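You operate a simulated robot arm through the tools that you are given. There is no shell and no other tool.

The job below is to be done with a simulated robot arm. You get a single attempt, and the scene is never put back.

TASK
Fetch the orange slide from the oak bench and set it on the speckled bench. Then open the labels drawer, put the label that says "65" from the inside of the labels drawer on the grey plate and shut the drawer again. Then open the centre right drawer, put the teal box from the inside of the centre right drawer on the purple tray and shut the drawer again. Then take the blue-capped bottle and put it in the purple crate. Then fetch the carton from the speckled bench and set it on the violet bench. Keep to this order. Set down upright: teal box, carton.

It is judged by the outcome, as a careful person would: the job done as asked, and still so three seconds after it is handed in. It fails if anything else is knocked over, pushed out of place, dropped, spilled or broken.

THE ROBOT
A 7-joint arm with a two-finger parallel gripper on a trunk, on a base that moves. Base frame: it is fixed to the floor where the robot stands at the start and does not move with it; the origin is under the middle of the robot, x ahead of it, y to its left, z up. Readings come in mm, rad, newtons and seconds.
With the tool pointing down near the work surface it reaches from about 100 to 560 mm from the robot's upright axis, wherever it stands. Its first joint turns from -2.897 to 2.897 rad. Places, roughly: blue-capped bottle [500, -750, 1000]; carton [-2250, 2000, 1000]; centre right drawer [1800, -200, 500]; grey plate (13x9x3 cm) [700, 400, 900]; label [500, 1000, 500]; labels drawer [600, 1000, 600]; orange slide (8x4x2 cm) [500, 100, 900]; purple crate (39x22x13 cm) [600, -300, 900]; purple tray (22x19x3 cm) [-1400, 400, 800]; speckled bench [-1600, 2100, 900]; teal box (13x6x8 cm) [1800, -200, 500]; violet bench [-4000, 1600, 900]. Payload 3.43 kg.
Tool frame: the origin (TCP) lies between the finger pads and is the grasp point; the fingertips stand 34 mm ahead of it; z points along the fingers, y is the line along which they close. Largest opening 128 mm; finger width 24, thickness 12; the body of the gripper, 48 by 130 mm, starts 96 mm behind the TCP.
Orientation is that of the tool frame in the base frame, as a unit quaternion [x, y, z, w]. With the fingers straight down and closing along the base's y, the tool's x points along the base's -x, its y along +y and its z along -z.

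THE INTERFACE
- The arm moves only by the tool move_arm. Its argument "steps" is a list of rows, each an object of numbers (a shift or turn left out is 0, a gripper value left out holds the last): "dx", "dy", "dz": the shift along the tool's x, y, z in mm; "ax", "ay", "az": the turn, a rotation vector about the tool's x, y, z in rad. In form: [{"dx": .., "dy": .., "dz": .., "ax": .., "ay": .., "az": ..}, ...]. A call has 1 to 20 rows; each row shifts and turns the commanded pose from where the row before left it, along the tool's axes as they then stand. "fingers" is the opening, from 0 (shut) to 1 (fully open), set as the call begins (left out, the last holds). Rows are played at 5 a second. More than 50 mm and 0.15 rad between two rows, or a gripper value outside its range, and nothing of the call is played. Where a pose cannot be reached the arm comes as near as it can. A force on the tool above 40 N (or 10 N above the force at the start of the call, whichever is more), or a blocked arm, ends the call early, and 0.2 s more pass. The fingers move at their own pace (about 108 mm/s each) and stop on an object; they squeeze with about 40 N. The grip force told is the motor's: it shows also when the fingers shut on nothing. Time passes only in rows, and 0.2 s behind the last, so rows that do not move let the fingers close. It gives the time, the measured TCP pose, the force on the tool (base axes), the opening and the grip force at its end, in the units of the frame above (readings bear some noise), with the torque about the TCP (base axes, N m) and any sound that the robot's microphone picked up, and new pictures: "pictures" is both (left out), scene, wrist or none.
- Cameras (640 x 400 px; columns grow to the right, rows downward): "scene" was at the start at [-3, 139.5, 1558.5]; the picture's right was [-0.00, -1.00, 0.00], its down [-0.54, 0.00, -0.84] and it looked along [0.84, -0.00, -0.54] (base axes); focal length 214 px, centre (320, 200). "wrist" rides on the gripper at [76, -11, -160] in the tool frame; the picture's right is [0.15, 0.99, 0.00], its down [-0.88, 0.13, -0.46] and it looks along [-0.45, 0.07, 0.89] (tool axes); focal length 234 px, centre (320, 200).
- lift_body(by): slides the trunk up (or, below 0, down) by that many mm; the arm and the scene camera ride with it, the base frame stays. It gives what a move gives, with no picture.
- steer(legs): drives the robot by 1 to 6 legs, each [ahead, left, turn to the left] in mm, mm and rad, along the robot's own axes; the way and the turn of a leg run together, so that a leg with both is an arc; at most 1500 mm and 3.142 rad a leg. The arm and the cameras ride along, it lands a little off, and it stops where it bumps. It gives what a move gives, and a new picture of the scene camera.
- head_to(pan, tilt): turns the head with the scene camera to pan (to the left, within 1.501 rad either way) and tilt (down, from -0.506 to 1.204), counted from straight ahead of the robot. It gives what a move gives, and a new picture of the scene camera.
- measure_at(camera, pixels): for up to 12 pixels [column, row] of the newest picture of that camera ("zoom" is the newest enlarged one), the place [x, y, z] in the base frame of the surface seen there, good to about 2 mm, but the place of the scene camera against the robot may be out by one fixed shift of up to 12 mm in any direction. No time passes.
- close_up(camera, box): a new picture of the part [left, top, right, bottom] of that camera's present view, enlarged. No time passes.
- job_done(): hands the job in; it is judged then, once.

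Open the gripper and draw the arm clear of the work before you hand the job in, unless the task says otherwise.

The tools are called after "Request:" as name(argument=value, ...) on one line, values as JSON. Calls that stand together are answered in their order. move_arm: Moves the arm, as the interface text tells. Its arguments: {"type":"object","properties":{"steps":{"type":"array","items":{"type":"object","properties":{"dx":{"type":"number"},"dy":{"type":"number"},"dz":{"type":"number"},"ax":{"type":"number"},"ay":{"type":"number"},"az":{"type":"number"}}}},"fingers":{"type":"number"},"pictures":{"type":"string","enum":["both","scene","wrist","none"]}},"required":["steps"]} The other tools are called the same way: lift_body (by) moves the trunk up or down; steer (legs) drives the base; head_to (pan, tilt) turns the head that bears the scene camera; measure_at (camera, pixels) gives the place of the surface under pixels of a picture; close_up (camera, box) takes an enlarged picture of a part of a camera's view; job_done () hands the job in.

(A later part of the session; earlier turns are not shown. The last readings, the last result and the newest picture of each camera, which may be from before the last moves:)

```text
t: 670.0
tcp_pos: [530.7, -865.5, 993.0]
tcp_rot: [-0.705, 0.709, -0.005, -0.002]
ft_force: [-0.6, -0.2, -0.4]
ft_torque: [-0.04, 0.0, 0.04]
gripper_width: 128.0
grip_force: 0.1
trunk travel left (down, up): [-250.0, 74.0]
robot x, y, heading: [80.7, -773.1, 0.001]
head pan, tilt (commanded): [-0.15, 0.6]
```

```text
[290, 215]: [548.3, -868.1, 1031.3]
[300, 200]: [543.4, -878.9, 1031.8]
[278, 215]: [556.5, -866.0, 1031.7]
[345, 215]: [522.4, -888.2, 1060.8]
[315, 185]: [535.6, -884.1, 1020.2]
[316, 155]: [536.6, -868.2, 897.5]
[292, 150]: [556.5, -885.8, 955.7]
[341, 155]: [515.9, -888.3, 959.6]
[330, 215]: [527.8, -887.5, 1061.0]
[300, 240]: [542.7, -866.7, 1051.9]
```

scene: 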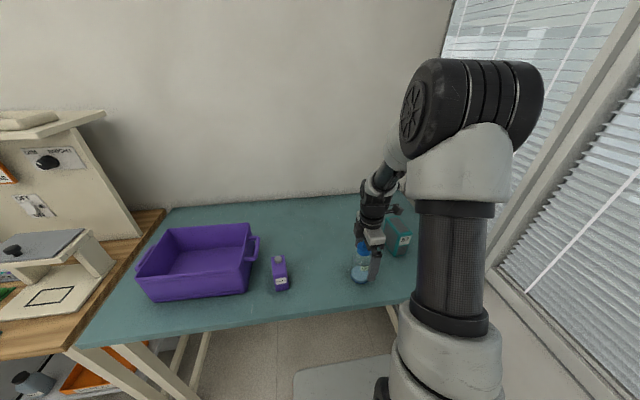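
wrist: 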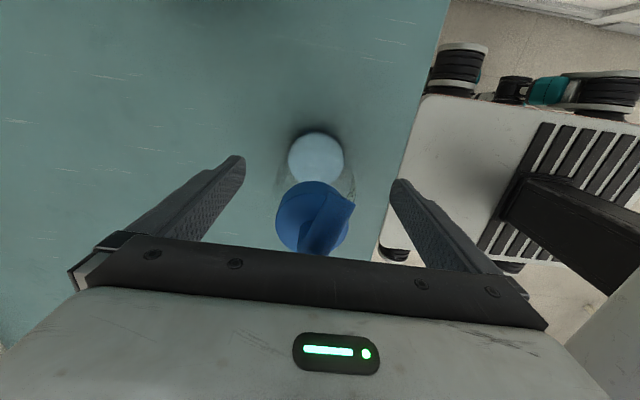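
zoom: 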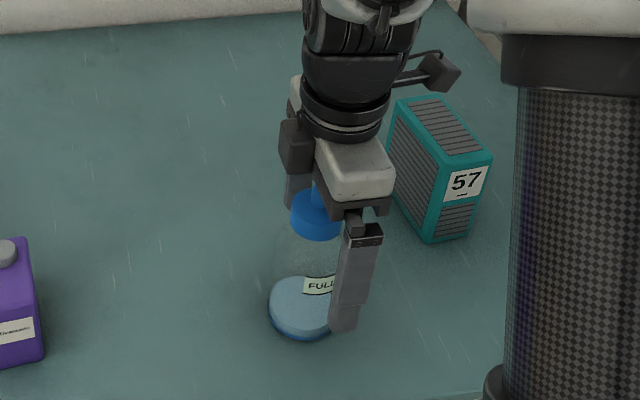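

Bottle axis is about (535.5, −865); I shift 5 mm in x to centre, then close gently in two stages.

Request:
move_arm(steps=[{"dy": -4.5}, {}], pictures="none")

Request:
move_arm(steps=[{}, {}], fingers=0.55, pictures="wrist")

```text
t: 670.6
tcp_pos: [535.7, -866.9, 992.2]
tcp_rot: [-0.705, 0.709, -0.005, -0.001]
ft_force: [-0.5, 0.0, 0.0]
ft_torque: [0.01, 0.01, -0.01]
gripper_width: 127.8
grip_force: 0.1
trunk travel left (down, up): [-250.0, 74.0]
robot x, y, heading: [82.5, -776.3, 0.005]
head pan, tilt (commanded): [-0.15, 0.6]
```

```text
t: 671.2
tcp_pos: [536.2, -867.4, 992.2]
tcp_rot: [-0.705, 0.709, -0.006, -0.002]
ft_force: [0.6, -0.3, 0.9]
ft_torque: [0.01, -0.02, 0.03]
gripper_width: 70.4
grip_force: 0.1
trunk travel left (down, up): [-250.0, 74.0]
robot x, y, heading: [78.0, -774.2, 0.002]
head pan, tilt (commanded): [-0.15, 0.6]
```

wrist: 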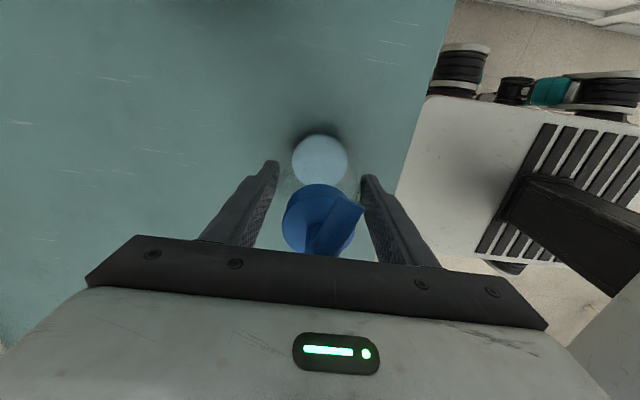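

Gap remains on both sides, spout clear of the fingers. I close fully.

Request:
move_arm(steps=[{}, {}, {}], fingers=0.3, pictures="wrist")

```text
t: 672.0
tcp_pos: [534.6, -867.3, 992.5]
tcp_rot: [-0.705, 0.709, -0.005, -0.002]
ft_force: [-0.9, -0.2, 0.7]
ft_torque: [0.04, 0.05, -0.04]
gripper_width: 65.6
grip_force: 39.9
trunk travel left (down, up): [-250.0, 74.0]
robot x, y, heading: [80.7, -777.8, 0.011]
head pan, tilt (commanded): [-0.15, 0.6]
```

wrist: 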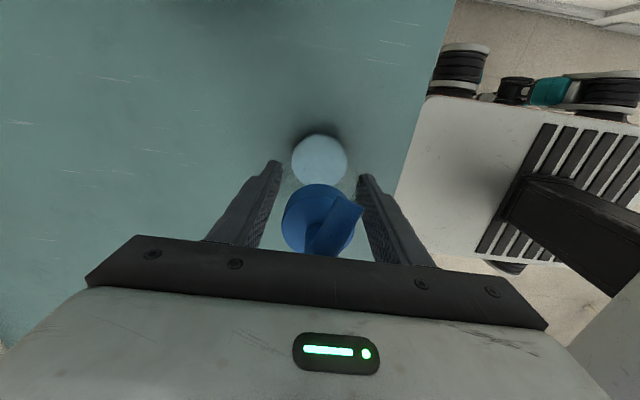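

Gripped at 65.6 mm with 40 N. I lift 20 mm to test, looking at the bottle.

Request:
move_arm(steps=[{"dz": -10}, {"dz": -15}, {}])

Request:
close_up(camera="scene", box=[300, 190, 430, 300])

```text
t: 672.8
tcp_pos: [535.0, -868.1, 1016.6]
tcp_rot: [-0.704, 0.71, -0.005, -0.003]
ft_force: [0.0, 0.2, -1.2]
ft_torque: [-0.05, 0.03, -0.02]
gripper_width: 65.8
grip_force: 39.7
trunk travel left (down, up): [-250.0, 74.0]
robot x, y, heading: [80.6, -776.8, 0.008]
head pan, tilt (commanded): [-0.15, 0.6]
```

scene: 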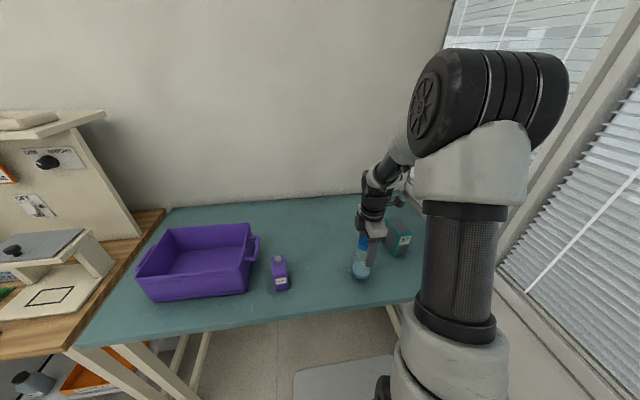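
wrist: 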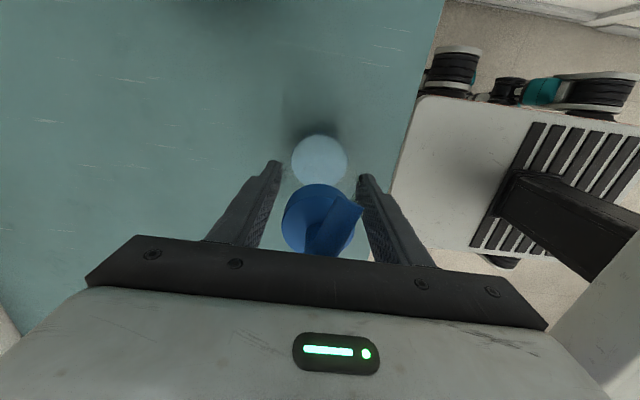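

```text
3.64 times, centred on (365, 245) of scene
```

zoom: 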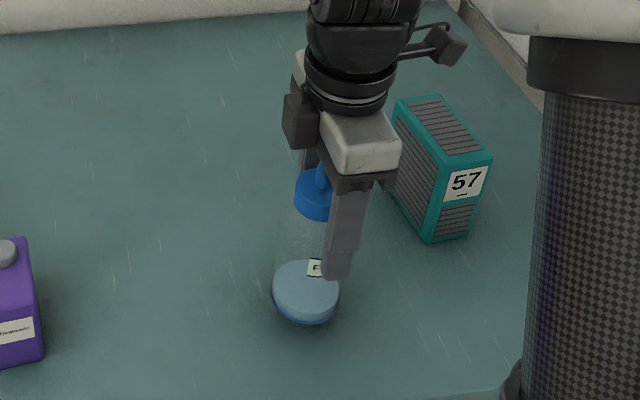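

The bottle is held upright. I lift it to z≈1190 (bottom ≈1078), retract a little, and drive left toward the crate.

Request:
move_arm(steps=[{"dz": -35}, {"dz": -45}, {"dz": -45}, {"dz": -45}, {"dy": 40}, {"dy": 40}, {}], pictures="none")

Request:
steer(legs=[[0, 430, -0.006]])

```text
t: 674.4
tcp_pos: [452.0, -865.9, 1186.3]
tcp_rot: [-0.705, 0.709, -0.006, -0.003]
ft_force: [-0.6, 0.8, -1.6]
ft_torque: [0.04, -0.01, 0.03]
gripper_width: 65.4
grip_force: 39.6
trunk travel left (down, up): [-250.0, 74.0]
robot x, y, heading: [78.5, -778.1, 0.002]
head pan, tilt (commanded): [-0.15, 0.6]
```

```text
t: 679.1
tcp_pos: [451.1, -434.3, 1185.1]
tcp_rot: [-0.702, 0.712, -0.006, -0.002]
ft_force: [-0.4, 0.3, -1.1]
ft_torque: [0.01, -0.04, -0.01]
gripper_width: 65.3
grip_force: 39.2
trunk travel left (down, up): [-250.0, 74.0]
robot x, y, heading: [76.6, -342.2, -0.006]
head pan, tilt (commanded): [-0.15, 0.6]
```

scene: 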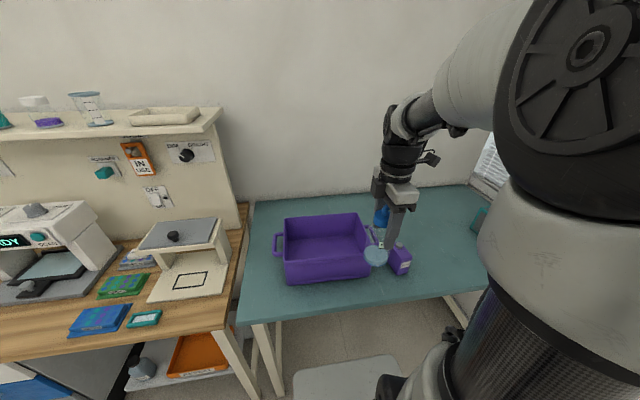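

The crate is at (325,248). I measure its rim and floor.

Request:
measure_at(camera="scene", pixels=[[287, 219], [284, 262], [358, 213], [370, 253], [330, 240], [300, 245], [345, 245], [320, 225], [328, 260], [275, 245], [372, 235], [400, 250]])

Request:
close_up(camera="scene", box=[260, 190, 430, 300])

```text
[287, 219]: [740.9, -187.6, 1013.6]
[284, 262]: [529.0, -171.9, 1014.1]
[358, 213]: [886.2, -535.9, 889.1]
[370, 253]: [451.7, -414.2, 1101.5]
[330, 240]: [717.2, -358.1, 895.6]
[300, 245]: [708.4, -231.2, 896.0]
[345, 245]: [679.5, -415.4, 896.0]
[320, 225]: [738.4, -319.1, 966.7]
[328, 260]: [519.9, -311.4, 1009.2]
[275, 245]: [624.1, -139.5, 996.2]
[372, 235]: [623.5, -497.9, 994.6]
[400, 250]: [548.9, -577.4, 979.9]
```

```text
3.64 times, centred on (345, 245) of scene
```

zoom: 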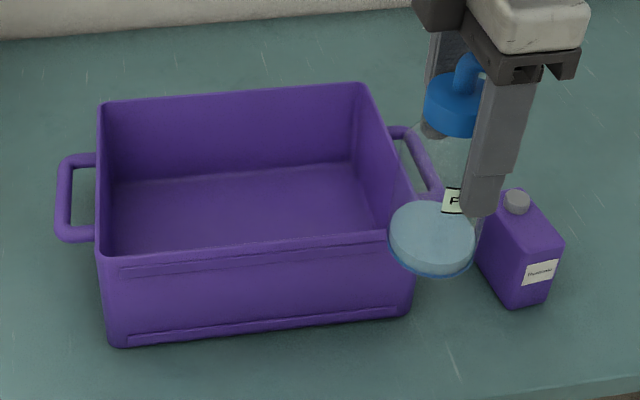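

Crate interior ≈ x 535–735, y −455…−185, floor ≈887, rim ≈1005, empty. I drive 45 mm forward and move the bottle above its middle (635, −320).

Request:
steer(legs=[[45, 0, 0.006]])

Request:
move_arm(steps=[{"dx": -28.5, "dy": -34.5}, {"dx": -28.5, "dy": -34.5}, {"dx": -28.5, "dy": -34.5}, {"dx": -28.5, "dy": -34.5}, {}])

```text
t: 680.0
tcp_pos: [496.8, -432.5, 1185.6]
tcp_rot: [-0.704, 0.71, -0.005, -0.002]
ft_force: [0.1, 0.3, -1.5]
ft_torque: [0.0, 0.01, 0.0]
gripper_width: 65.3
grip_force: 39.7
trunk travel left (down, up): [-250.0, 74.0]
robot x, y, heading: [124.5, -345.6, 0.006]
head pan, tilt (commanded): [-0.15, 0.6]
```

scene: 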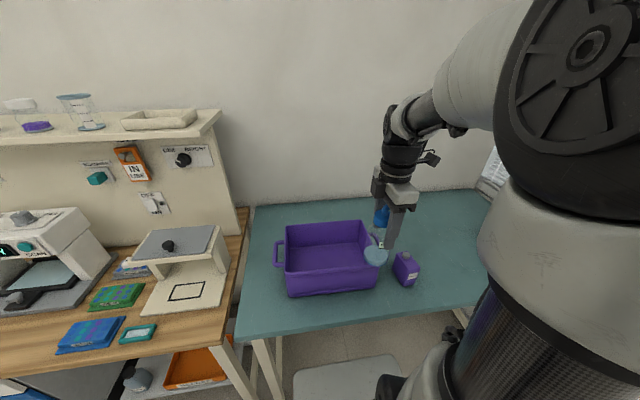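

```text
t: 681.2
tcp_pos: [635.5, -320.5, 1186.8]
tcp_rot: [-0.704, 0.71, -0.006, -0.002]
ft_force: [-0.4, 0.1, -1.0]
ft_torque: [0.0, 0.01, 0.0]
gripper_width: 65.1
grip_force: 40.8
trunk travel left (down, up): [-250.0, 74.0]
robot x, y, heading: [121.7, -343.7, 0.005]
head pan, tilt (commanded): [-0.15, 0.6]
```

scene: 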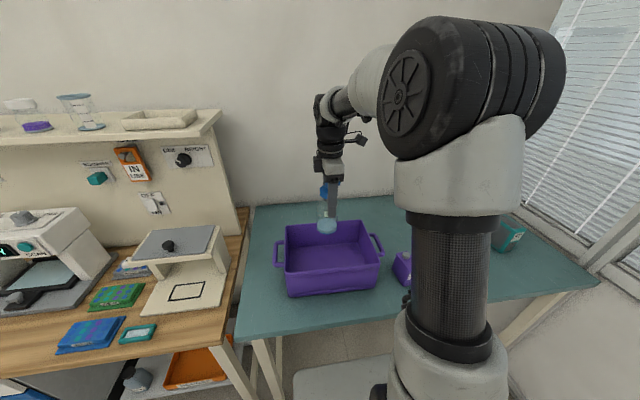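
wrist: 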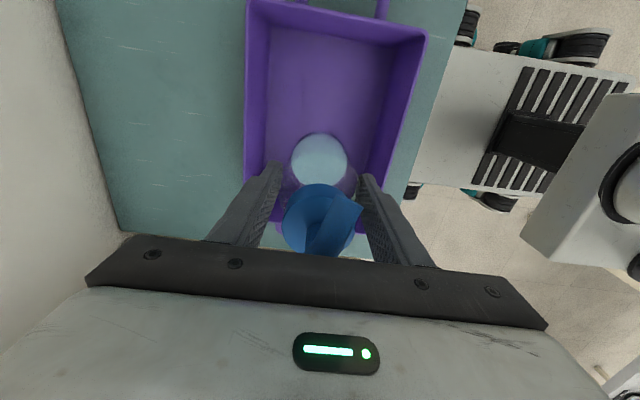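

The bottle is over the crate. I measure the crate's walls and floor with the wrist camera to check alignment.

Request:
measure_at(camera="wrist", pixels=[[320, 80], [248, 60], [425, 60], [335, 10], [270, 60], [400, 80], [250, 130], [405, 130], [330, 40], [265, 200]])

```text
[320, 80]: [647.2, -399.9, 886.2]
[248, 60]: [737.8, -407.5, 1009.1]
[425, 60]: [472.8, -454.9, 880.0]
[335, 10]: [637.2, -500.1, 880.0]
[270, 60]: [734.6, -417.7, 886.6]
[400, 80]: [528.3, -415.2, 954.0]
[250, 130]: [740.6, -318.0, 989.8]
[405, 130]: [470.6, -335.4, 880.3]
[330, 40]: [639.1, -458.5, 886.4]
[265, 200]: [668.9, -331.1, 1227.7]
```

The crate is x 530–737, y −463…−180, floor 886. I lower the bottle to just above the floor.

Request:
move_arm(steps=[{"dz": 45}, {"dz": 45}, {"dz": 45}, {"dz": 35}, {"dz": 12}, {}])

```text
t: 682.6
tcp_pos: [636.9, -321.8, 1003.1]
tcp_rot: [-0.704, 0.71, -0.005, -0.002]
ft_force: [0.8, 0.6, -0.6]
ft_torque: [0.01, 0.0, 0.0]
gripper_width: 65.5
grip_force: 40.2
trunk travel left (down, up): [-250.0, 74.0]
robot x, y, heading: [126.2, -341.0, 0.001]
head pan, tilt (commanded): [-0.15, 0.6]
```

scene: 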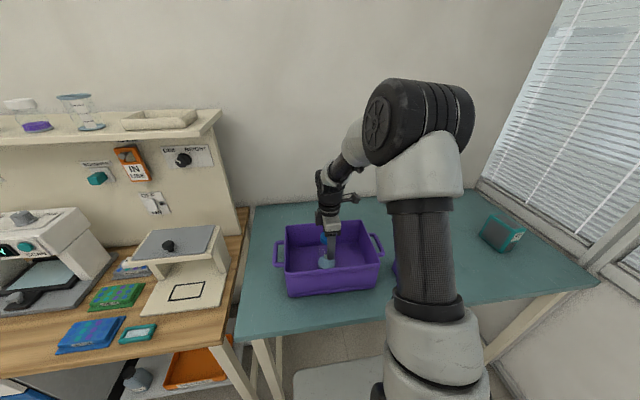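
wrist: 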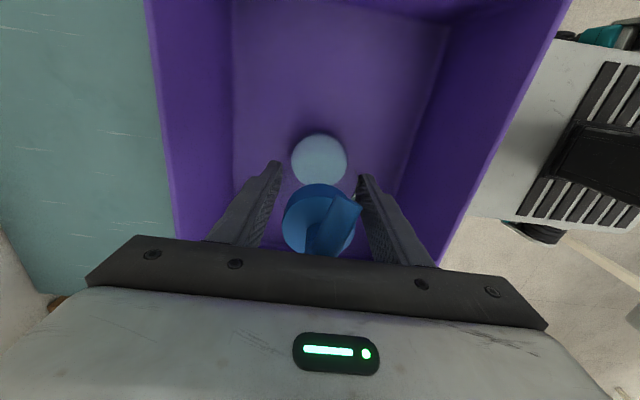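

Inside the crate and about 4 mm above the floor. I lower in small steps until contact.

Request:
move_arm(steps=[{"dz": 2}, {"dz": 1}, {}], pictures="none")

Request:
move_arm(steps=[{"dz": 1.5}, {}], pictures="none")

```text
t: 683.4
tcp_pos: [636.6, -322.4, 1000.2]
tcp_rot: [-0.705, 0.709, -0.006, -0.002]
ft_force: [0.8, -0.6, -1.2]
ft_torque: [0.0, 0.0, 0.02]
gripper_width: 65.1
grip_force: 39.6
trunk travel left (down, up): [-250.0, 74.0]
robot x, y, heading: [123.7, -340.6, 0.004]
head pan, tilt (commanded): [-0.15, 0.6]
```

```text
t: 684.0
tcp_pos: [634.4, -321.7, 998.8]
tcp_rot: [-0.705, 0.709, -0.004, -0.002]
ft_force: [-0.6, 0.3, -1.4]
ft_torque: [0.0, 0.01, -0.01]
gripper_width: 65.0
grip_force: 40.5
trunk travel left (down, up): [-250.0, 74.0]
robot x, y, heading: [125.0, -344.2, 0.008]
head pan, tilt (commanded): [-0.15, 0.6]
```

Request:
move_arm(steps=[{"dz": 1}, {}], pictures="none")

Request:
move_arm(steps=[{"dz": 1}, {}], pictures="none")

```text
t: 684.6
tcp_pos: [635.4, -320.9, 998.9]
tcp_rot: [-0.704, 0.71, -0.007, -0.001]
ft_force: [0.4, -0.4, 4.2]
ft_torque: [0.07, 0.08, -0.01]
gripper_width: 65.0
grip_force: 39.6
trunk travel left (down, up): [-250.0, 74.0]
robot x, y, heading: [125.1, -344.5, 0.01]
head pan, tilt (commanded): [-0.15, 0.6]
```

```text
t: 685.2
tcp_pos: [636.6, -322.9, 998.3]
tcp_rot: [-0.704, 0.71, -0.007, 0.0]
ft_force: [-0.7, -1.1, 16.1]
ft_torque: [0.08, 0.5, -0.02]
gripper_width: 65.3
grip_force: 40.0
trunk travel left (down, up): [-250.0, 74.0]
robot x, y, heading: [122.1, -343.6, 0.007]
head pan, tilt (commanded): [-0.15, 0.6]
```

Contact confirmed (16 N). I relieve 1 mm and release.

Request:
move_arm(steps=[{"dz": -1}, {}], pictures="none")

Request:
move_arm(steps=[{}, {}, {}], fingers=0.85, pictures="wrist")

```text
t: 685.8
tcp_pos: [636.1, -321.6, 998.0]
tcp_rot: [-0.705, 0.709, -0.006, 0.0]
ft_force: [0.7, -0.5, 10.8]
ft_torque: [0.0, 0.22, -0.06]
gripper_width: 64.9
grip_force: 39.7
trunk travel left (down, up): [-250.0, 74.0]
robot x, y, heading: [119.9, -343.9, 0.004]
head pan, tilt (commanded): [-0.15, 0.6]
```

```text
t: 686.6
tcp_pos: [636.3, -322.5, 998.8]
tcp_rot: [-0.705, 0.709, -0.006, -0.002]
ft_force: [0.0, 0.4, 0.3]
ft_torque: [0.01, -0.01, -0.03]
gripper_width: 108.6
grip_force: 0.1
trunk travel left (down, up): [-250.0, 74.0]
robot x, y, heading: [124.7, -342.5, 0.006]
head pan, tilt (commanded): [-0.15, 0.6]
```

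wrist: 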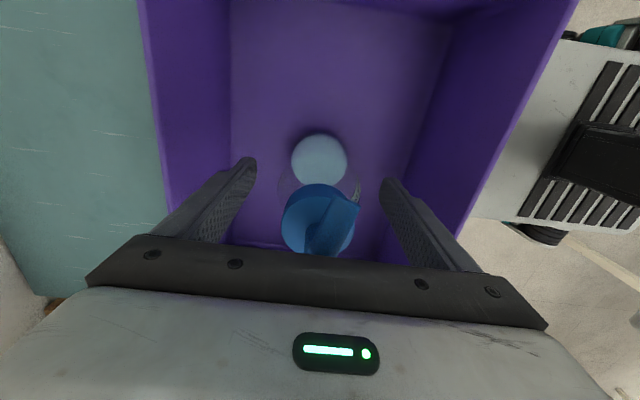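

The bottle stands upright in the crate. I lift the gripper straight up past the spout and the rim, then draw back.

Request:
move_arm(steps=[{"dz": -20}, {"dz": -40}, {"dz": -45}, {"dz": -45}, {"dz": -40}, {"dy": 45}, {"dy": 45}, {"dy": 45}, {"dy": 45}, {}])

Request:
close_up(camera="scene", box=[250, 190, 430, 310])

```text
t: 688.8
tcp_pos: [456.0, -318.8, 1185.6]
tcp_rot: [-0.703, 0.711, -0.004, -0.002]
ft_force: [0.2, -1.0, 0.5]
ft_torque: [0.0, -0.04, -0.01]
gripper_width: 108.8
grip_force: 0.0
trunk travel left (down, up): [-250.0, 74.0]
robot x, y, heading: [124.5, -340.0, 0.007]
head pan, tilt (commanded): [-0.15, 0.6]
```

scene: 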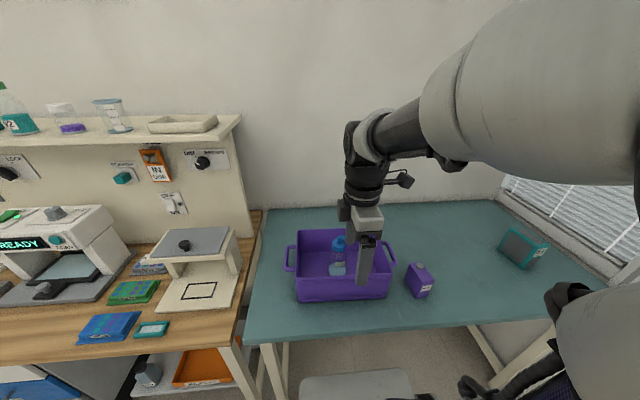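
wrist: 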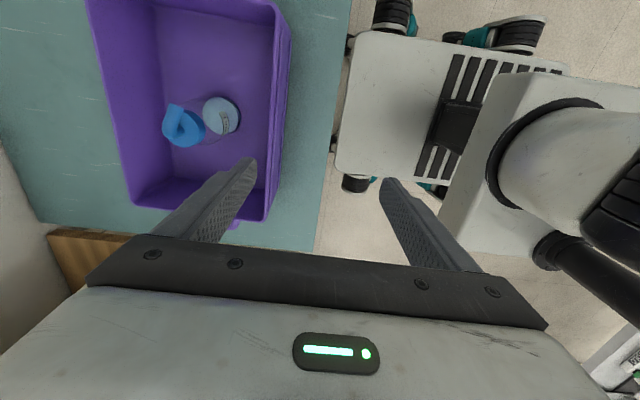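

```text
3.33 times, centred on (340, 250) of scene
```

zoom: 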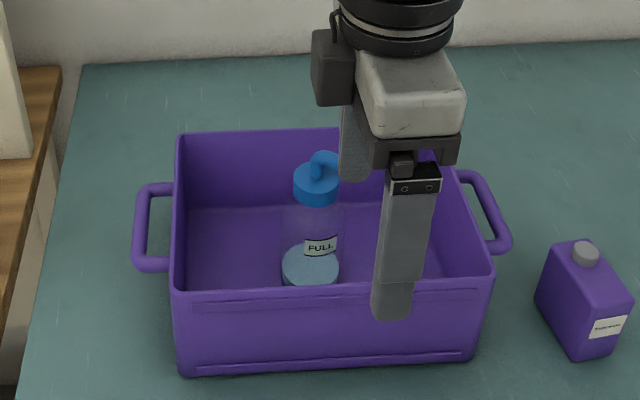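

The bottle stands in the crate. Now for the carton: I back away, turn to face −x, and drive west along y≈−400 to look at the layout near the speckled bench's far end.

Request:
steer(legs=[[-380, -60, 0], [0, 0, 3.13], [1450, 0, 0]])

Request:
head_to(pan=-0.7, tilt=0.5)

```text
t: 705.7
tcp_pos: [-2056.7, -496.4, 1187.7]
tcp_rot: [0.695, 0.719, 0.002, -0.006]
ft_force: [0.1, -0.2, 0.3]
ft_torque: [0.02, 0.01, 0.02]
gripper_width: 108.7
grip_force: 0.0
trunk travel left (down, up): [-250.0, 74.0]
robot x, y, heading: [-1727.5, -454.3, -3.096]
head pan, tilt (commanded): [-0.15, 0.6]
```

scene: 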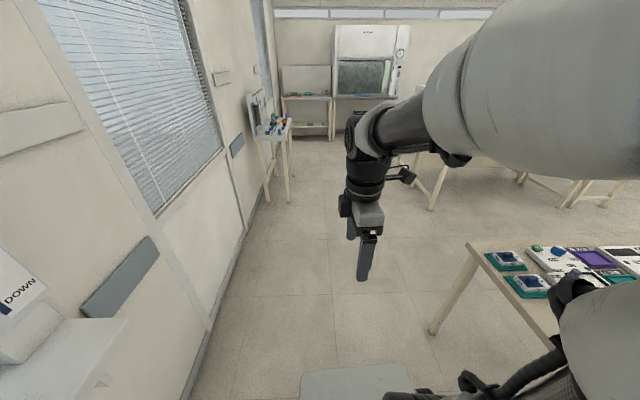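

```text
t: 706.6
tcp_pos: [-2057.5, -496.8, 1187.2]
tcp_rot: [0.695, 0.719, 0.002, -0.005]
ft_force: [0.1, 0.4, 0.1]
ft_torque: [0.04, -0.02, 0.02]
gripper_width: 108.8
grip_force: 0.0
trunk travel left (down, up): [-250.0, 74.0]
robot x, y, heading: [-1724.4, -460.5, -3.096]
head pan, tilt (commanded): [-0.7, 0.499]
```

scene: 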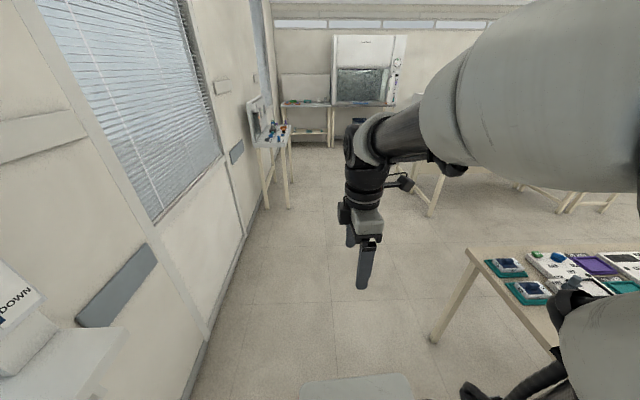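

The head seems not to have turned; I repeat the command.

Request:
head_to(pan=-0.75, tilt=0.45)

Request:
measure_at(camera="scene", pixels=[[470, 245], [432, 335], [433, 210], [400, 180], [330, 300], [560, 205], [300, 250]])

```text
t: 707.3
tcp_pos: [-2057.4, -495.6, 1187.9]
tcp_rot: [0.695, 0.719, 0.001, -0.005]
ft_force: [-0.1, 0.3, -0.6]
ft_torque: [0.02, -0.01, -0.03]
gripper_width: 109.1
grip_force: 0.0
trunk travel left (down, up): [-250.0, 74.0]
robot x, y, heading: [-1725.5, -459.9, -3.091]
head pan, tilt (commanded): [-0.75, 0.45]
```

scene: 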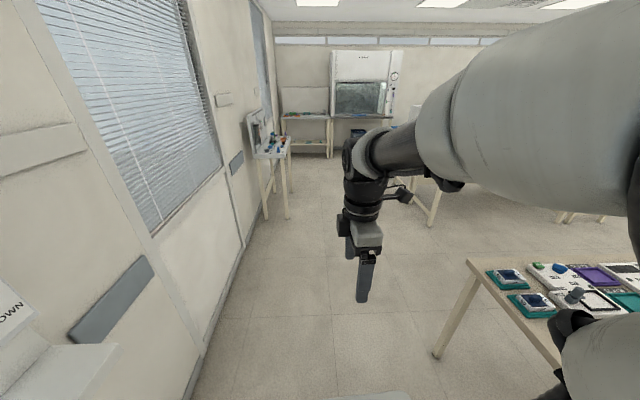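

```text
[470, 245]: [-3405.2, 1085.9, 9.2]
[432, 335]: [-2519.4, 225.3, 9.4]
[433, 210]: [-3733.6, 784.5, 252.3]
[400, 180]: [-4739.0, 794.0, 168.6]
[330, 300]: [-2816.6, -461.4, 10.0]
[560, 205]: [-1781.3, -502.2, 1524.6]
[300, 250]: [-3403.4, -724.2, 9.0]
```

The head is held by the arm's elbow. The tan bench's corner leg is near x≈−2500; the violet bench's leg near (−3730, 785): an aisle of ~1.1 m. I measure the tan bench's corner and the violet bench.

Request:
measure_at(camera="scene", pixels=[[470, 262], [500, 262], [437, 355], [432, 222], [405, 195], [440, 190], [570, 215], [560, 345]])

Request:
steer(legs=[[1300, 0, -0.045]])

```text
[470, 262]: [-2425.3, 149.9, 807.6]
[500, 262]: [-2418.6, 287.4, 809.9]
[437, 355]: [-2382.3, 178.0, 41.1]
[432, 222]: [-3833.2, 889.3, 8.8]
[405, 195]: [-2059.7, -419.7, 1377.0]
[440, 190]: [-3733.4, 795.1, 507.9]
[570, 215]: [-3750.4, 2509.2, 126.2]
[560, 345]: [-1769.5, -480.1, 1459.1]
```

```text
t: 713.8
tcp_pos: [-3358.1, -539.9, 1186.5]
tcp_rot: [0.701, 0.713, 0.001, -0.006]
ft_force: [0.3, -0.3, 0.6]
ft_torque: [0.01, 0.02, -0.03]
gripper_width: 108.9
grip_force: 0.2
trunk travel left (down, up): [-250.0, 74.0]
robot x, y, heading: [-3026.4, -508.1, -3.11]
head pan, tilt (commanded): [-0.75, 0.45]
```

scene: 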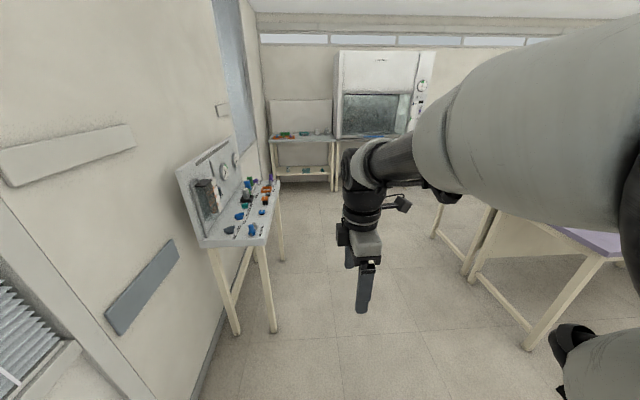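

The aisle runs x≈−3700…−2430. I turn to face +y and drive up the aisle.

Request:
steer(legs=[[0, 0, -1.602], [1400, 0, 0]])

Request:
head_to(pan=0.0, tilt=0.5)

```text
t: 724.7
tcp_pos: [-2957.4, 1182.9, 1187.2]
tcp_rot: [0.999, -0.035, 0.005, -0.003]
ft_force: [-0.9, -0.7, 0.8]
ft_torque: [0.03, -0.01, 0.05]
gripper_width: 108.9
grip_force: 0.2
trunk travel left (down, up): [-250.0, 74.0]
robot x, y, heading: [-2955.9, 844.3, 1.511]
head pan, tilt (commanded): [-0.75, 0.45]
```

scene: 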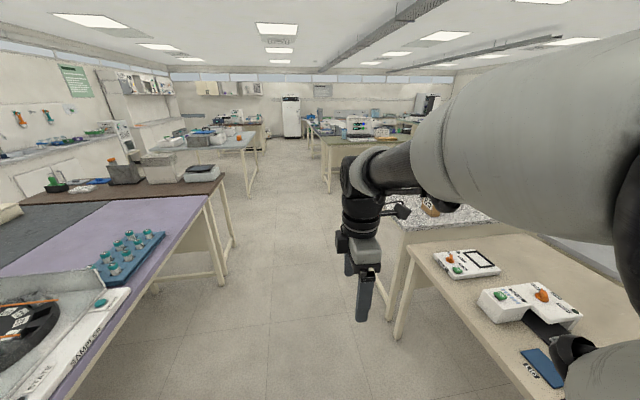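

```text
t: 725.8
tcp_pos: [-2958.0, 1181.6, 1187.3]
tcp_rot: [0.999, -0.034, 0.005, -0.002]
ft_force: [0.4, 0.9, 0.5]
ft_torque: [0.01, -0.02, 0.02]
gripper_width: 108.6
grip_force: 0.1
trunk travel left (down, up): [-250.0, 74.0]
robot x, y, heading: [-2955.1, 846.1, 1.517]
head pan, tilt (commanded): [0.0, 0.499]
```

scene: 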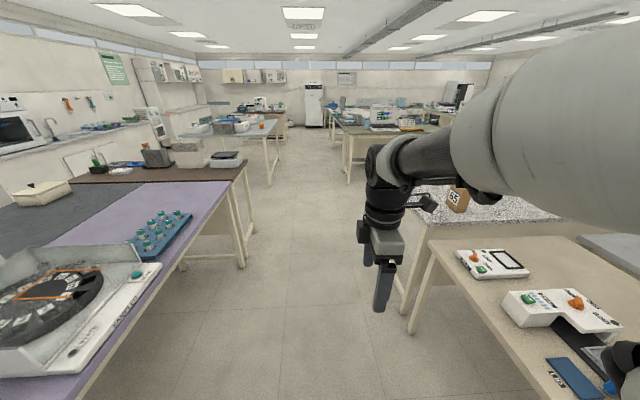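

The violet bench is at left with free space beyond the blue rack; the carton is at (457,198) on the speckled bench. I measure key points.

Request:
measure_at(camera="scene", pixels=[[457, 198], [190, 205], [225, 186], [120, 185], [150, 235], [190, 215], [240, 160], [150, 200], [80, 230], [120, 380], [432, 225], [415, 325]])

Request:
close_up(camera="scene", box=[0, 130, 270, 300])

Request:
close_up(camera="scene", box=[400, 160, 560, 280])

```text
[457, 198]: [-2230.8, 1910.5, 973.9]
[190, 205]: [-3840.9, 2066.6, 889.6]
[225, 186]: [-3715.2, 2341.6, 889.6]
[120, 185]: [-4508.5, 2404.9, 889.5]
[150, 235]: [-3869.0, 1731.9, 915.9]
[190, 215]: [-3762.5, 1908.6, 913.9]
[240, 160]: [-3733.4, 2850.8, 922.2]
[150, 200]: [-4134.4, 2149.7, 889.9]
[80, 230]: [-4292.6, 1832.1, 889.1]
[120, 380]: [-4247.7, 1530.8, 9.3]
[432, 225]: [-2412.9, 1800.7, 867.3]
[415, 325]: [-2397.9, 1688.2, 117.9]
```

```text
2.35 times, centred on (135, 215) of scene
```

zoom: 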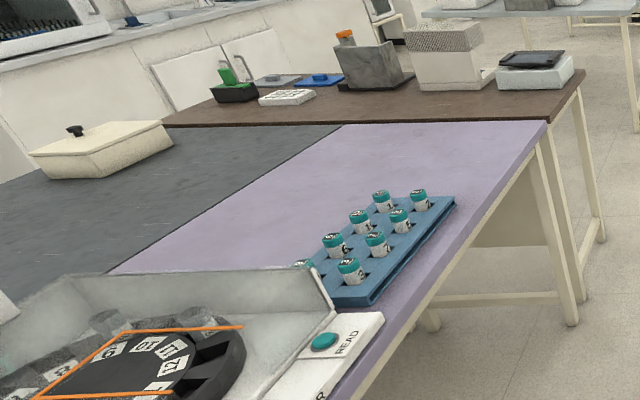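

```text
3.33 times, centred on (480, 220) of scene
```

zoom: 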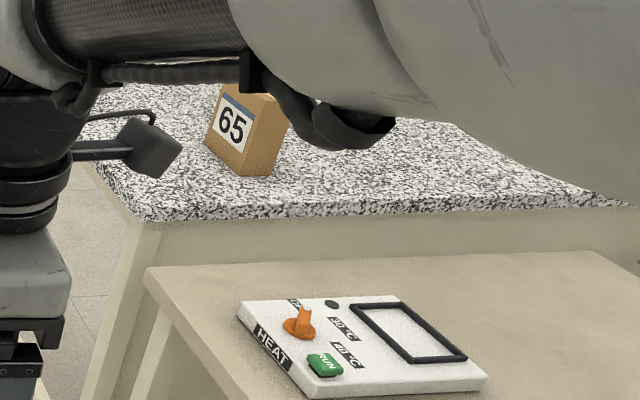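

Violet bench top ≈880, right edge x≈−3715, free area around (−3900, 2200). The carton (label "65") is near the speckled bench's left end (x≈−2412). I drive up to (−2930, 2000) and turn to face it.

Request:
steer(legs=[[0, 0, 0.054], [1150, 0, 0], [0, 0, -1.571]])

Request:
head_to(pan=0.0, tilt=0.65)

```text
t: 735.9
tcp_pos: [-2624.5, 1968.4, 1186.2]
tcp_rot: [-0.693, 0.721, -0.006, -0.002]
ft_force: [-0.4, 0.5, -0.4]
ft_torque: [0.06, 0.0, 0.02]
gripper_width: 108.9
grip_force: 0.1
trunk travel left (down, up): [-250.0, 74.0]
robot x, y, heading: [-2959.8, 1954.8, -0.029]
head pan, tilt (commanded): [0.0, 0.499]
```

scene: 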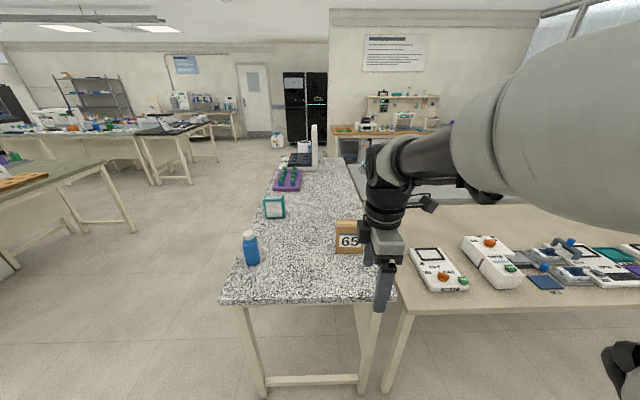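

```text
t: 736.6
tcp_pos: [-2625.0, 1968.4, 1187.2]
tcp_rot: [-0.693, 0.721, -0.005, -0.003]
ft_force: [-0.7, -0.9, -0.1]
ft_torque: [-0.03, 0.03, -0.03]
gripper_width: 109.0
grip_force: 0.0
trunk travel left (down, up): [-250.0, 74.0]
robot x, y, heading: [-2963.2, 1957.2, -0.024]
head pan, tilt (commanded): [0.0, 0.649]
```

scene: 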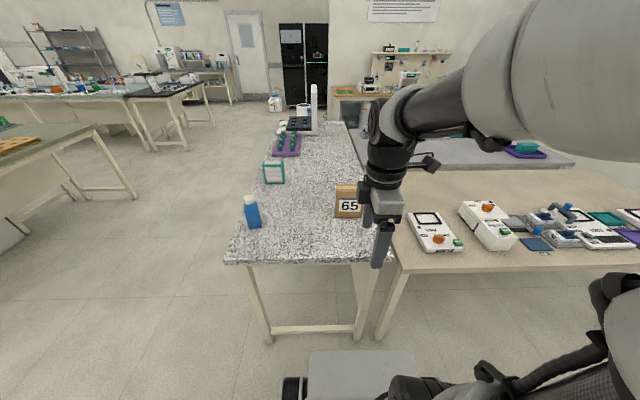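

The carton with label "65" is at (348,203). I zoom and measure its corners and the bench end.

Request:
close_up(camera="scene", box=[220, 120, 420, 290])

Request:
measure_at(camera="scene", pixels=[[348, 206], [337, 187], [359, 187], [337, 216], [360, 217], [348, 187], [230, 262], [385, 262], [300, 262], [250, 215], [395, 270], [345, 230]])

```text
2.35 times, centred on (320, 205) of scene
```

zoom: 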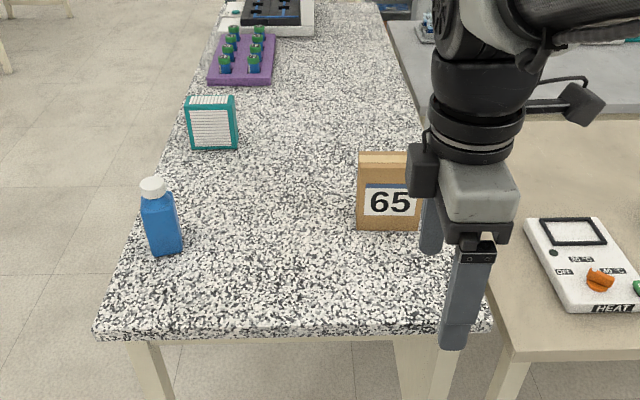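

```text
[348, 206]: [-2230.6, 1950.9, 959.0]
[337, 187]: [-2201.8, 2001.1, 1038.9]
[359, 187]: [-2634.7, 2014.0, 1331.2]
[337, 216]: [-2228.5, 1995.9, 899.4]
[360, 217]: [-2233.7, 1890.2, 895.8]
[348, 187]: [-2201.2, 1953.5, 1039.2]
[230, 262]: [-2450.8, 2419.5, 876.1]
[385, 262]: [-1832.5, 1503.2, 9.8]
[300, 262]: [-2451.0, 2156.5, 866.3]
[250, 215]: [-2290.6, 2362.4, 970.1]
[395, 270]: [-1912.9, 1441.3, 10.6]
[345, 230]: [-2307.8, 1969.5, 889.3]
```

Carton: front face x≈−2230, y 1890–1996, top ≈1030, bottom 880. I drive 205 mm closer to the bench end.

Request:
steer(legs=[[205, 10, 0.026]])

```text
t: 738.2
tcp_pos: [-2422.7, 1985.9, 1186.2]
tcp_rot: [-0.703, 0.711, -0.006, -0.001]
ft_force: [-0.2, 0.1, -0.6]
ft_torque: [0.0, 0.02, -0.04]
gripper_width: 108.9
grip_force: 0.0
trunk travel left (down, up): [-250.0, 74.0]
robot x, y, heading: [-2759.5, 1961.8, 0.003]
head pan, tilt (commanded): [0.0, 0.649]
```

scene: 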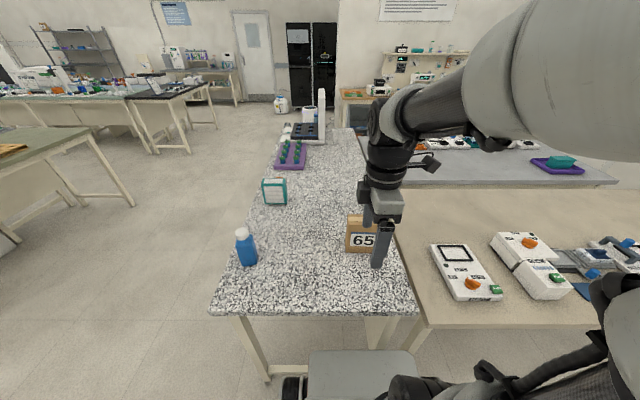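

I move the gripper above the carton at z≈1186 and look with the wrist camera.

Request:
move_arm(steps=[{"dx": 9, "dy": -45}, {"dx": 9, "dy": -45}, {"dx": 9, "dy": -45}, {"dx": 9, "dy": -45}, {"dx": 8, "dy": -40}, {}], fingers=1.0)

```text
t: 739.6
tcp_pos: [-2205.4, 1937.8, 1186.5]
tcp_rot: [-0.703, 0.711, -0.006, -0.004]
ft_force: [0.6, -1.5, 0.2]
ft_torque: [0.01, 0.04, 0.04]
gripper_width: 127.9
grip_force: 0.0
trunk travel left (down, up): [-250.0, 74.0]
robot x, y, heading: [-2757.6, 1960.5, 0.006]
head pan, tilt (commanded): [0.0, 0.649]
```

scene: 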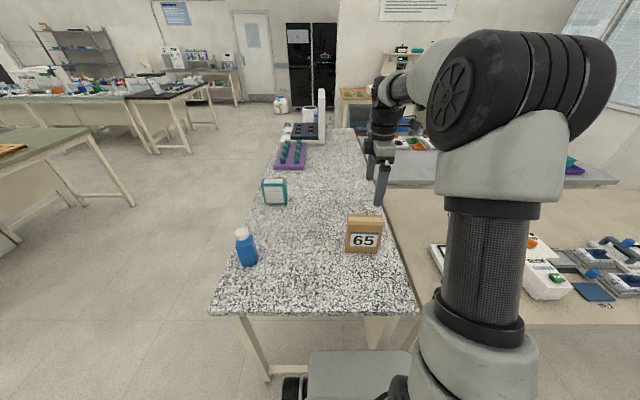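
wrist: 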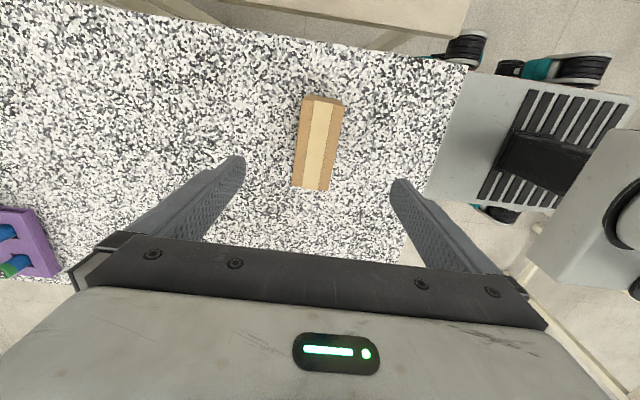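

The carton's top is at (317,145) in the wrist view, between the fingers. I measure its corners.

Request:
measure_at(camera="wrist", pixels=[[317, 145], [304, 97], [341, 101], [329, 190], [292, 187], [298, 140], [336, 145], [260, 140], [380, 140], [320, 99]])

Request:
close_up(camera="wrist", box=[260, 80, 380, 210])

```text
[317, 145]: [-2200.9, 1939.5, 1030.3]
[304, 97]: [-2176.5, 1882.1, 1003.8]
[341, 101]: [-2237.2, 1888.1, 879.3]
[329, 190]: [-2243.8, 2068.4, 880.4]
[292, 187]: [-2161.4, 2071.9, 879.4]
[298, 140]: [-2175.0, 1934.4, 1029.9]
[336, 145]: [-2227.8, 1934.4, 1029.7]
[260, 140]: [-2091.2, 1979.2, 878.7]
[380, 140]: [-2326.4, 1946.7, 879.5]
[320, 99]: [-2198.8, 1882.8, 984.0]
```

```text
3.08 times, centred on (320, 145) of wrist
```

zoom: 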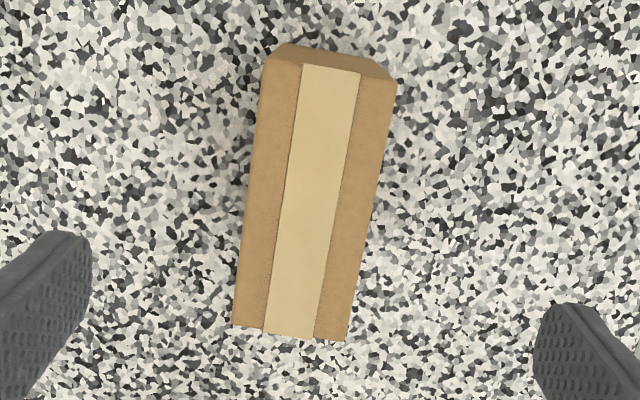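

The carton top is x −2230…−2173, y ≈1885–1998, z 1030, well aligned with the fingers. I centre and descend to TCP z≈985.

Request:
move_arm(steps=[{"dx": -3, "dy": -3.5, "dz": 40}, {"dz": 45}, {"dz": 45}, {"dz": 40}, {"dz": 30}, {}])

```text
t: 741.0
tcp_pos: [-2202.1, 1939.3, 990.0]
tcp_rot: [-0.703, 0.711, -0.006, -0.002]
ft_force: [0.7, 0.2, 0.1]
ft_torque: [-0.01, 0.0, 0.0]
gripper_width: 127.9
grip_force: 0.0
trunk travel left (down, up): [-250.0, 74.0]
robot x, y, heading: [-2755.5, 1961.8, 0.002]
head pan, tilt (commanded): [0.0, 0.649]
```

scene: 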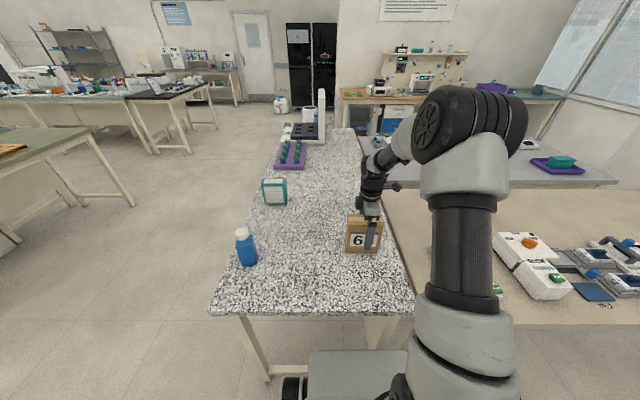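
wrist: 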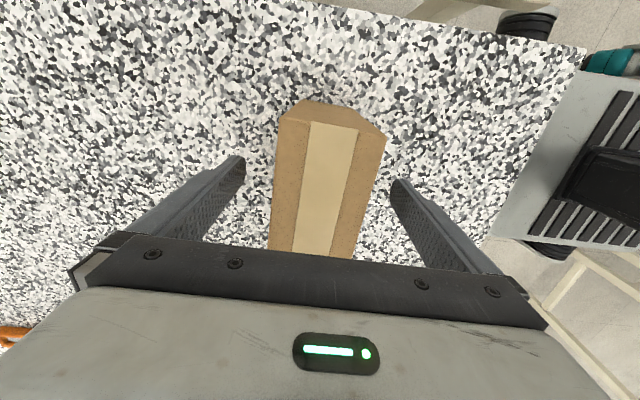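

The fingers straddle the carton evenly. I close in two stages.

Request:
move_arm(steps=[{}, {}], fingers=0.53, pictures="none")

Request:
move_arm(steps=[{}, {}, {}], fingers=0.2, pictures="wrist")

```text
t: 741.6
tcp_pos: [-2202.5, 1941.6, 990.1]
tcp_rot: [-0.703, 0.711, -0.006, -0.003]
ft_force: [-1.0, 0.3, 0.2]
ft_torque: [0.05, -0.03, 0.01]
gripper_width: 67.6
grip_force: 0.1
trunk travel left (down, up): [-250.0, 74.0]
robot x, y, heading: [-2756.3, 1960.5, 0.001]
head pan, tilt (commanded): [0.0, 0.649]
```

```text
t: 742.4
tcp_pos: [-2202.0, 1940.6, 990.2]
tcp_rot: [-0.703, 0.712, -0.006, -0.002]
ft_force: [1.6, -0.7, 1.9]
ft_torque: [0.09, -0.06, -0.12]
gripper_width: 55.9
grip_force: 39.7
trunk travel left (down, up): [-250.0, 74.0]
robot x, y, heading: [-2759.1, 1966.5, 0.001]
head pan, tilt (commanded): [0.0, 0.649]
```

wrist: 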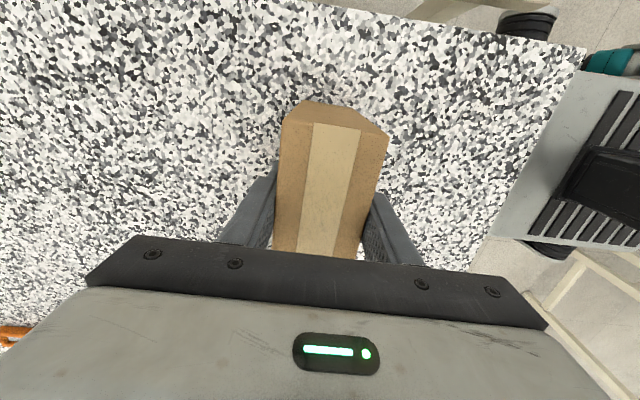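

Gripped at 55.9 mm. I lift it straight up, then draw back toward the robot.

Request:
move_arm(steps=[{"dz": -10}, {"dz": -20}, {"dz": -40}, {"dz": -45}, {"dz": -45}, {"dy": 30}, {"dy": 45}, {"dy": 45}, {"dy": 45}, {"dy": 40}, {}])

```text
t: 744.8
tcp_pos: [-2404.6, 1947.6, 1148.3]
tcp_rot: [-0.703, 0.711, -0.005, -0.003]
ft_force: [-0.6, -0.2, -2.5]
ft_torque: [-0.02, -0.01, -0.02]
gripper_width: 55.5
grip_force: 39.7
trunk travel left (down, up): [-250.0, 74.0]
robot x, y, heading: [-2761.1, 1962.8, 0.003]
head pan, tilt (commanded): [0.0, 0.649]
```

scene: 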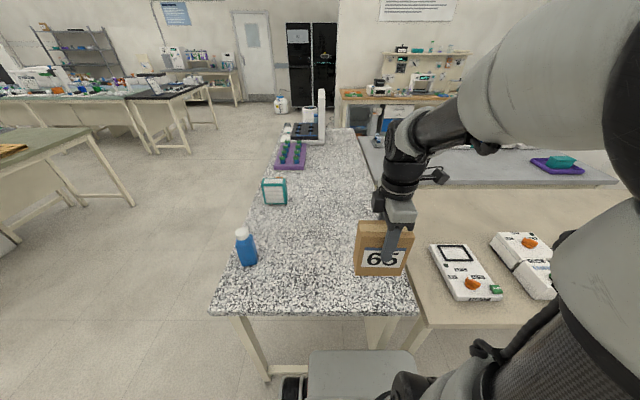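
wrist: 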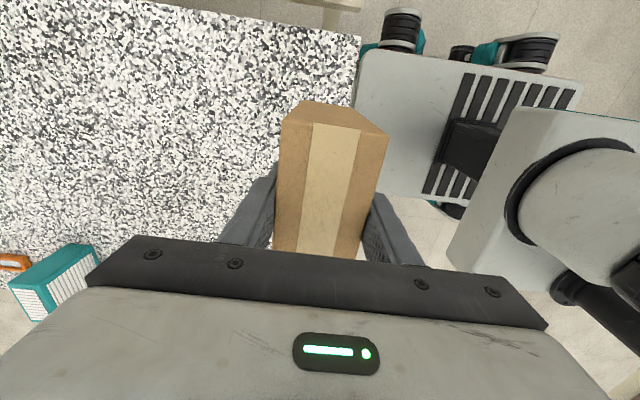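

The carton is held upright (bottom ≈1038). I back off, turn around to face the violet bench, and shift to y≈2200.

Request:
steer(legs=[[-300, 0, 0], [0, 0, 3.138], [100, -230, 0]])

Request:
head_to(pan=0.0, tilt=0.7)

```text
t: 756.8
tcp_pos: [-3502.7, 2240.8, 1149.2]
tcp_rot: [0.732, 0.682, 0.002, -0.006]
ft_force: [0.0, 0.4, -1.3]
ft_torque: [0.03, -0.03, 0.03]
gripper_width: 55.6
grip_force: 39.8
trunk travel left (down, up): [-250.0, 74.0]
robot x, y, heading: [-3150.3, 2204.1, 3.089]
head pan, tilt (commanded): [0.0, 0.649]
```

scene: 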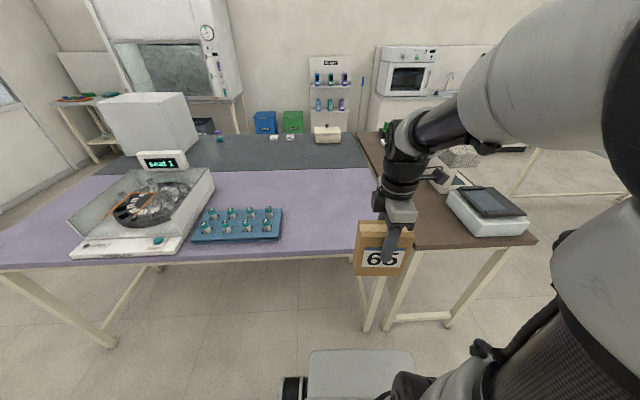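

```text
t: 757.5
tcp_pos: [-3503.9, 2242.1, 1148.5]
tcp_rot: [0.732, 0.682, 0.002, -0.006]
ft_force: [-0.1, 0.2, -2.5]
ft_torque: [0.02, 0.02, -0.01]
gripper_width: 55.8
grip_force: 40.3
trunk travel left (down, up): [-250.0, 74.0]
robot x, y, heading: [-3153.5, 2206.1, 3.082]
head pan, tilt (commanded): [0.0, 0.7]
```

scene: 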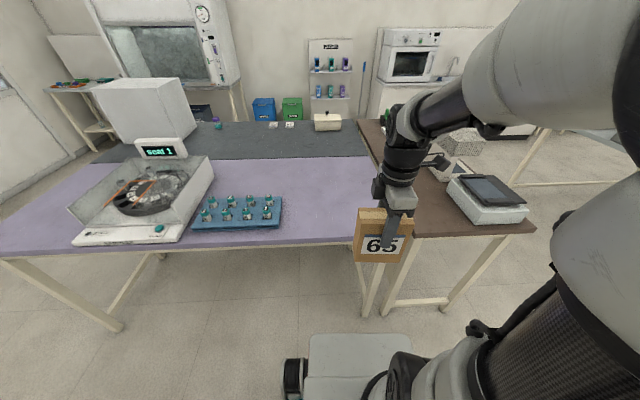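

The violet bench is ahead with free space between the blue rack (col 283) and the brown bench (col ~380). I measure this area.

Request:
measure_at(camera="scene", pixels=[[283, 215], [282, 228], [330, 200], [330, 240], [330, 165], [375, 185], [355, 235], [310, 220], [340, 180], [385, 215], [415, 240], [480, 200]])

```text
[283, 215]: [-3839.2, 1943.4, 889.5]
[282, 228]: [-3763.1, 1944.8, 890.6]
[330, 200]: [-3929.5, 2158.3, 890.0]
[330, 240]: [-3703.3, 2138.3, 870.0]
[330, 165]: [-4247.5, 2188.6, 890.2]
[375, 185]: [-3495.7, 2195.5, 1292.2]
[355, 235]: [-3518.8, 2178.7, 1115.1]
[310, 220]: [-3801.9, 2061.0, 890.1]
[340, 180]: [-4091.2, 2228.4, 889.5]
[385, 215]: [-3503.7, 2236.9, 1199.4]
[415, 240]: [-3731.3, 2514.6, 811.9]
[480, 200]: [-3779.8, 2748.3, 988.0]
```

Free patch x −4250…−3715, y 1950…~2450. I'll place the carton at about (−3870, 2185). I drive 215 mm closer, straightening the heading.

Request:
steer(legs=[[215, 0, 0.055]])

```text
t: 759.1
tcp_pos: [-3717.3, 2230.3, 1148.7]
tcp_rot: [0.713, 0.701, 0.003, -0.005]
ft_force: [0.3, -0.5, -2.5]
ft_torque: [0.02, 0.01, -0.02]
gripper_width: 55.6
grip_force: 40.4
trunk travel left (down, up): [-250.0, 74.0]
robot x, y, heading: [-3366.6, 2211.3, 3.136]
head pan, tilt (commanded): [0.0, 0.7]
```

scene: 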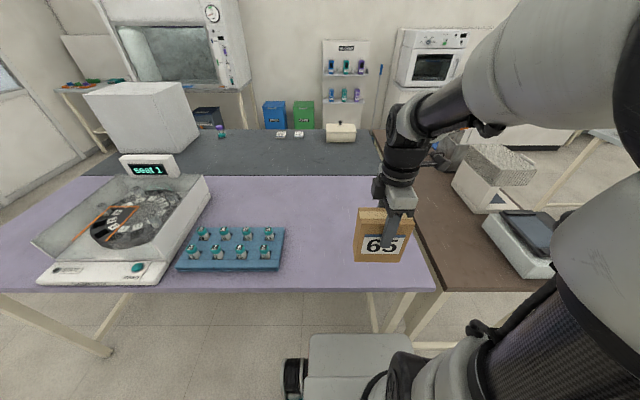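

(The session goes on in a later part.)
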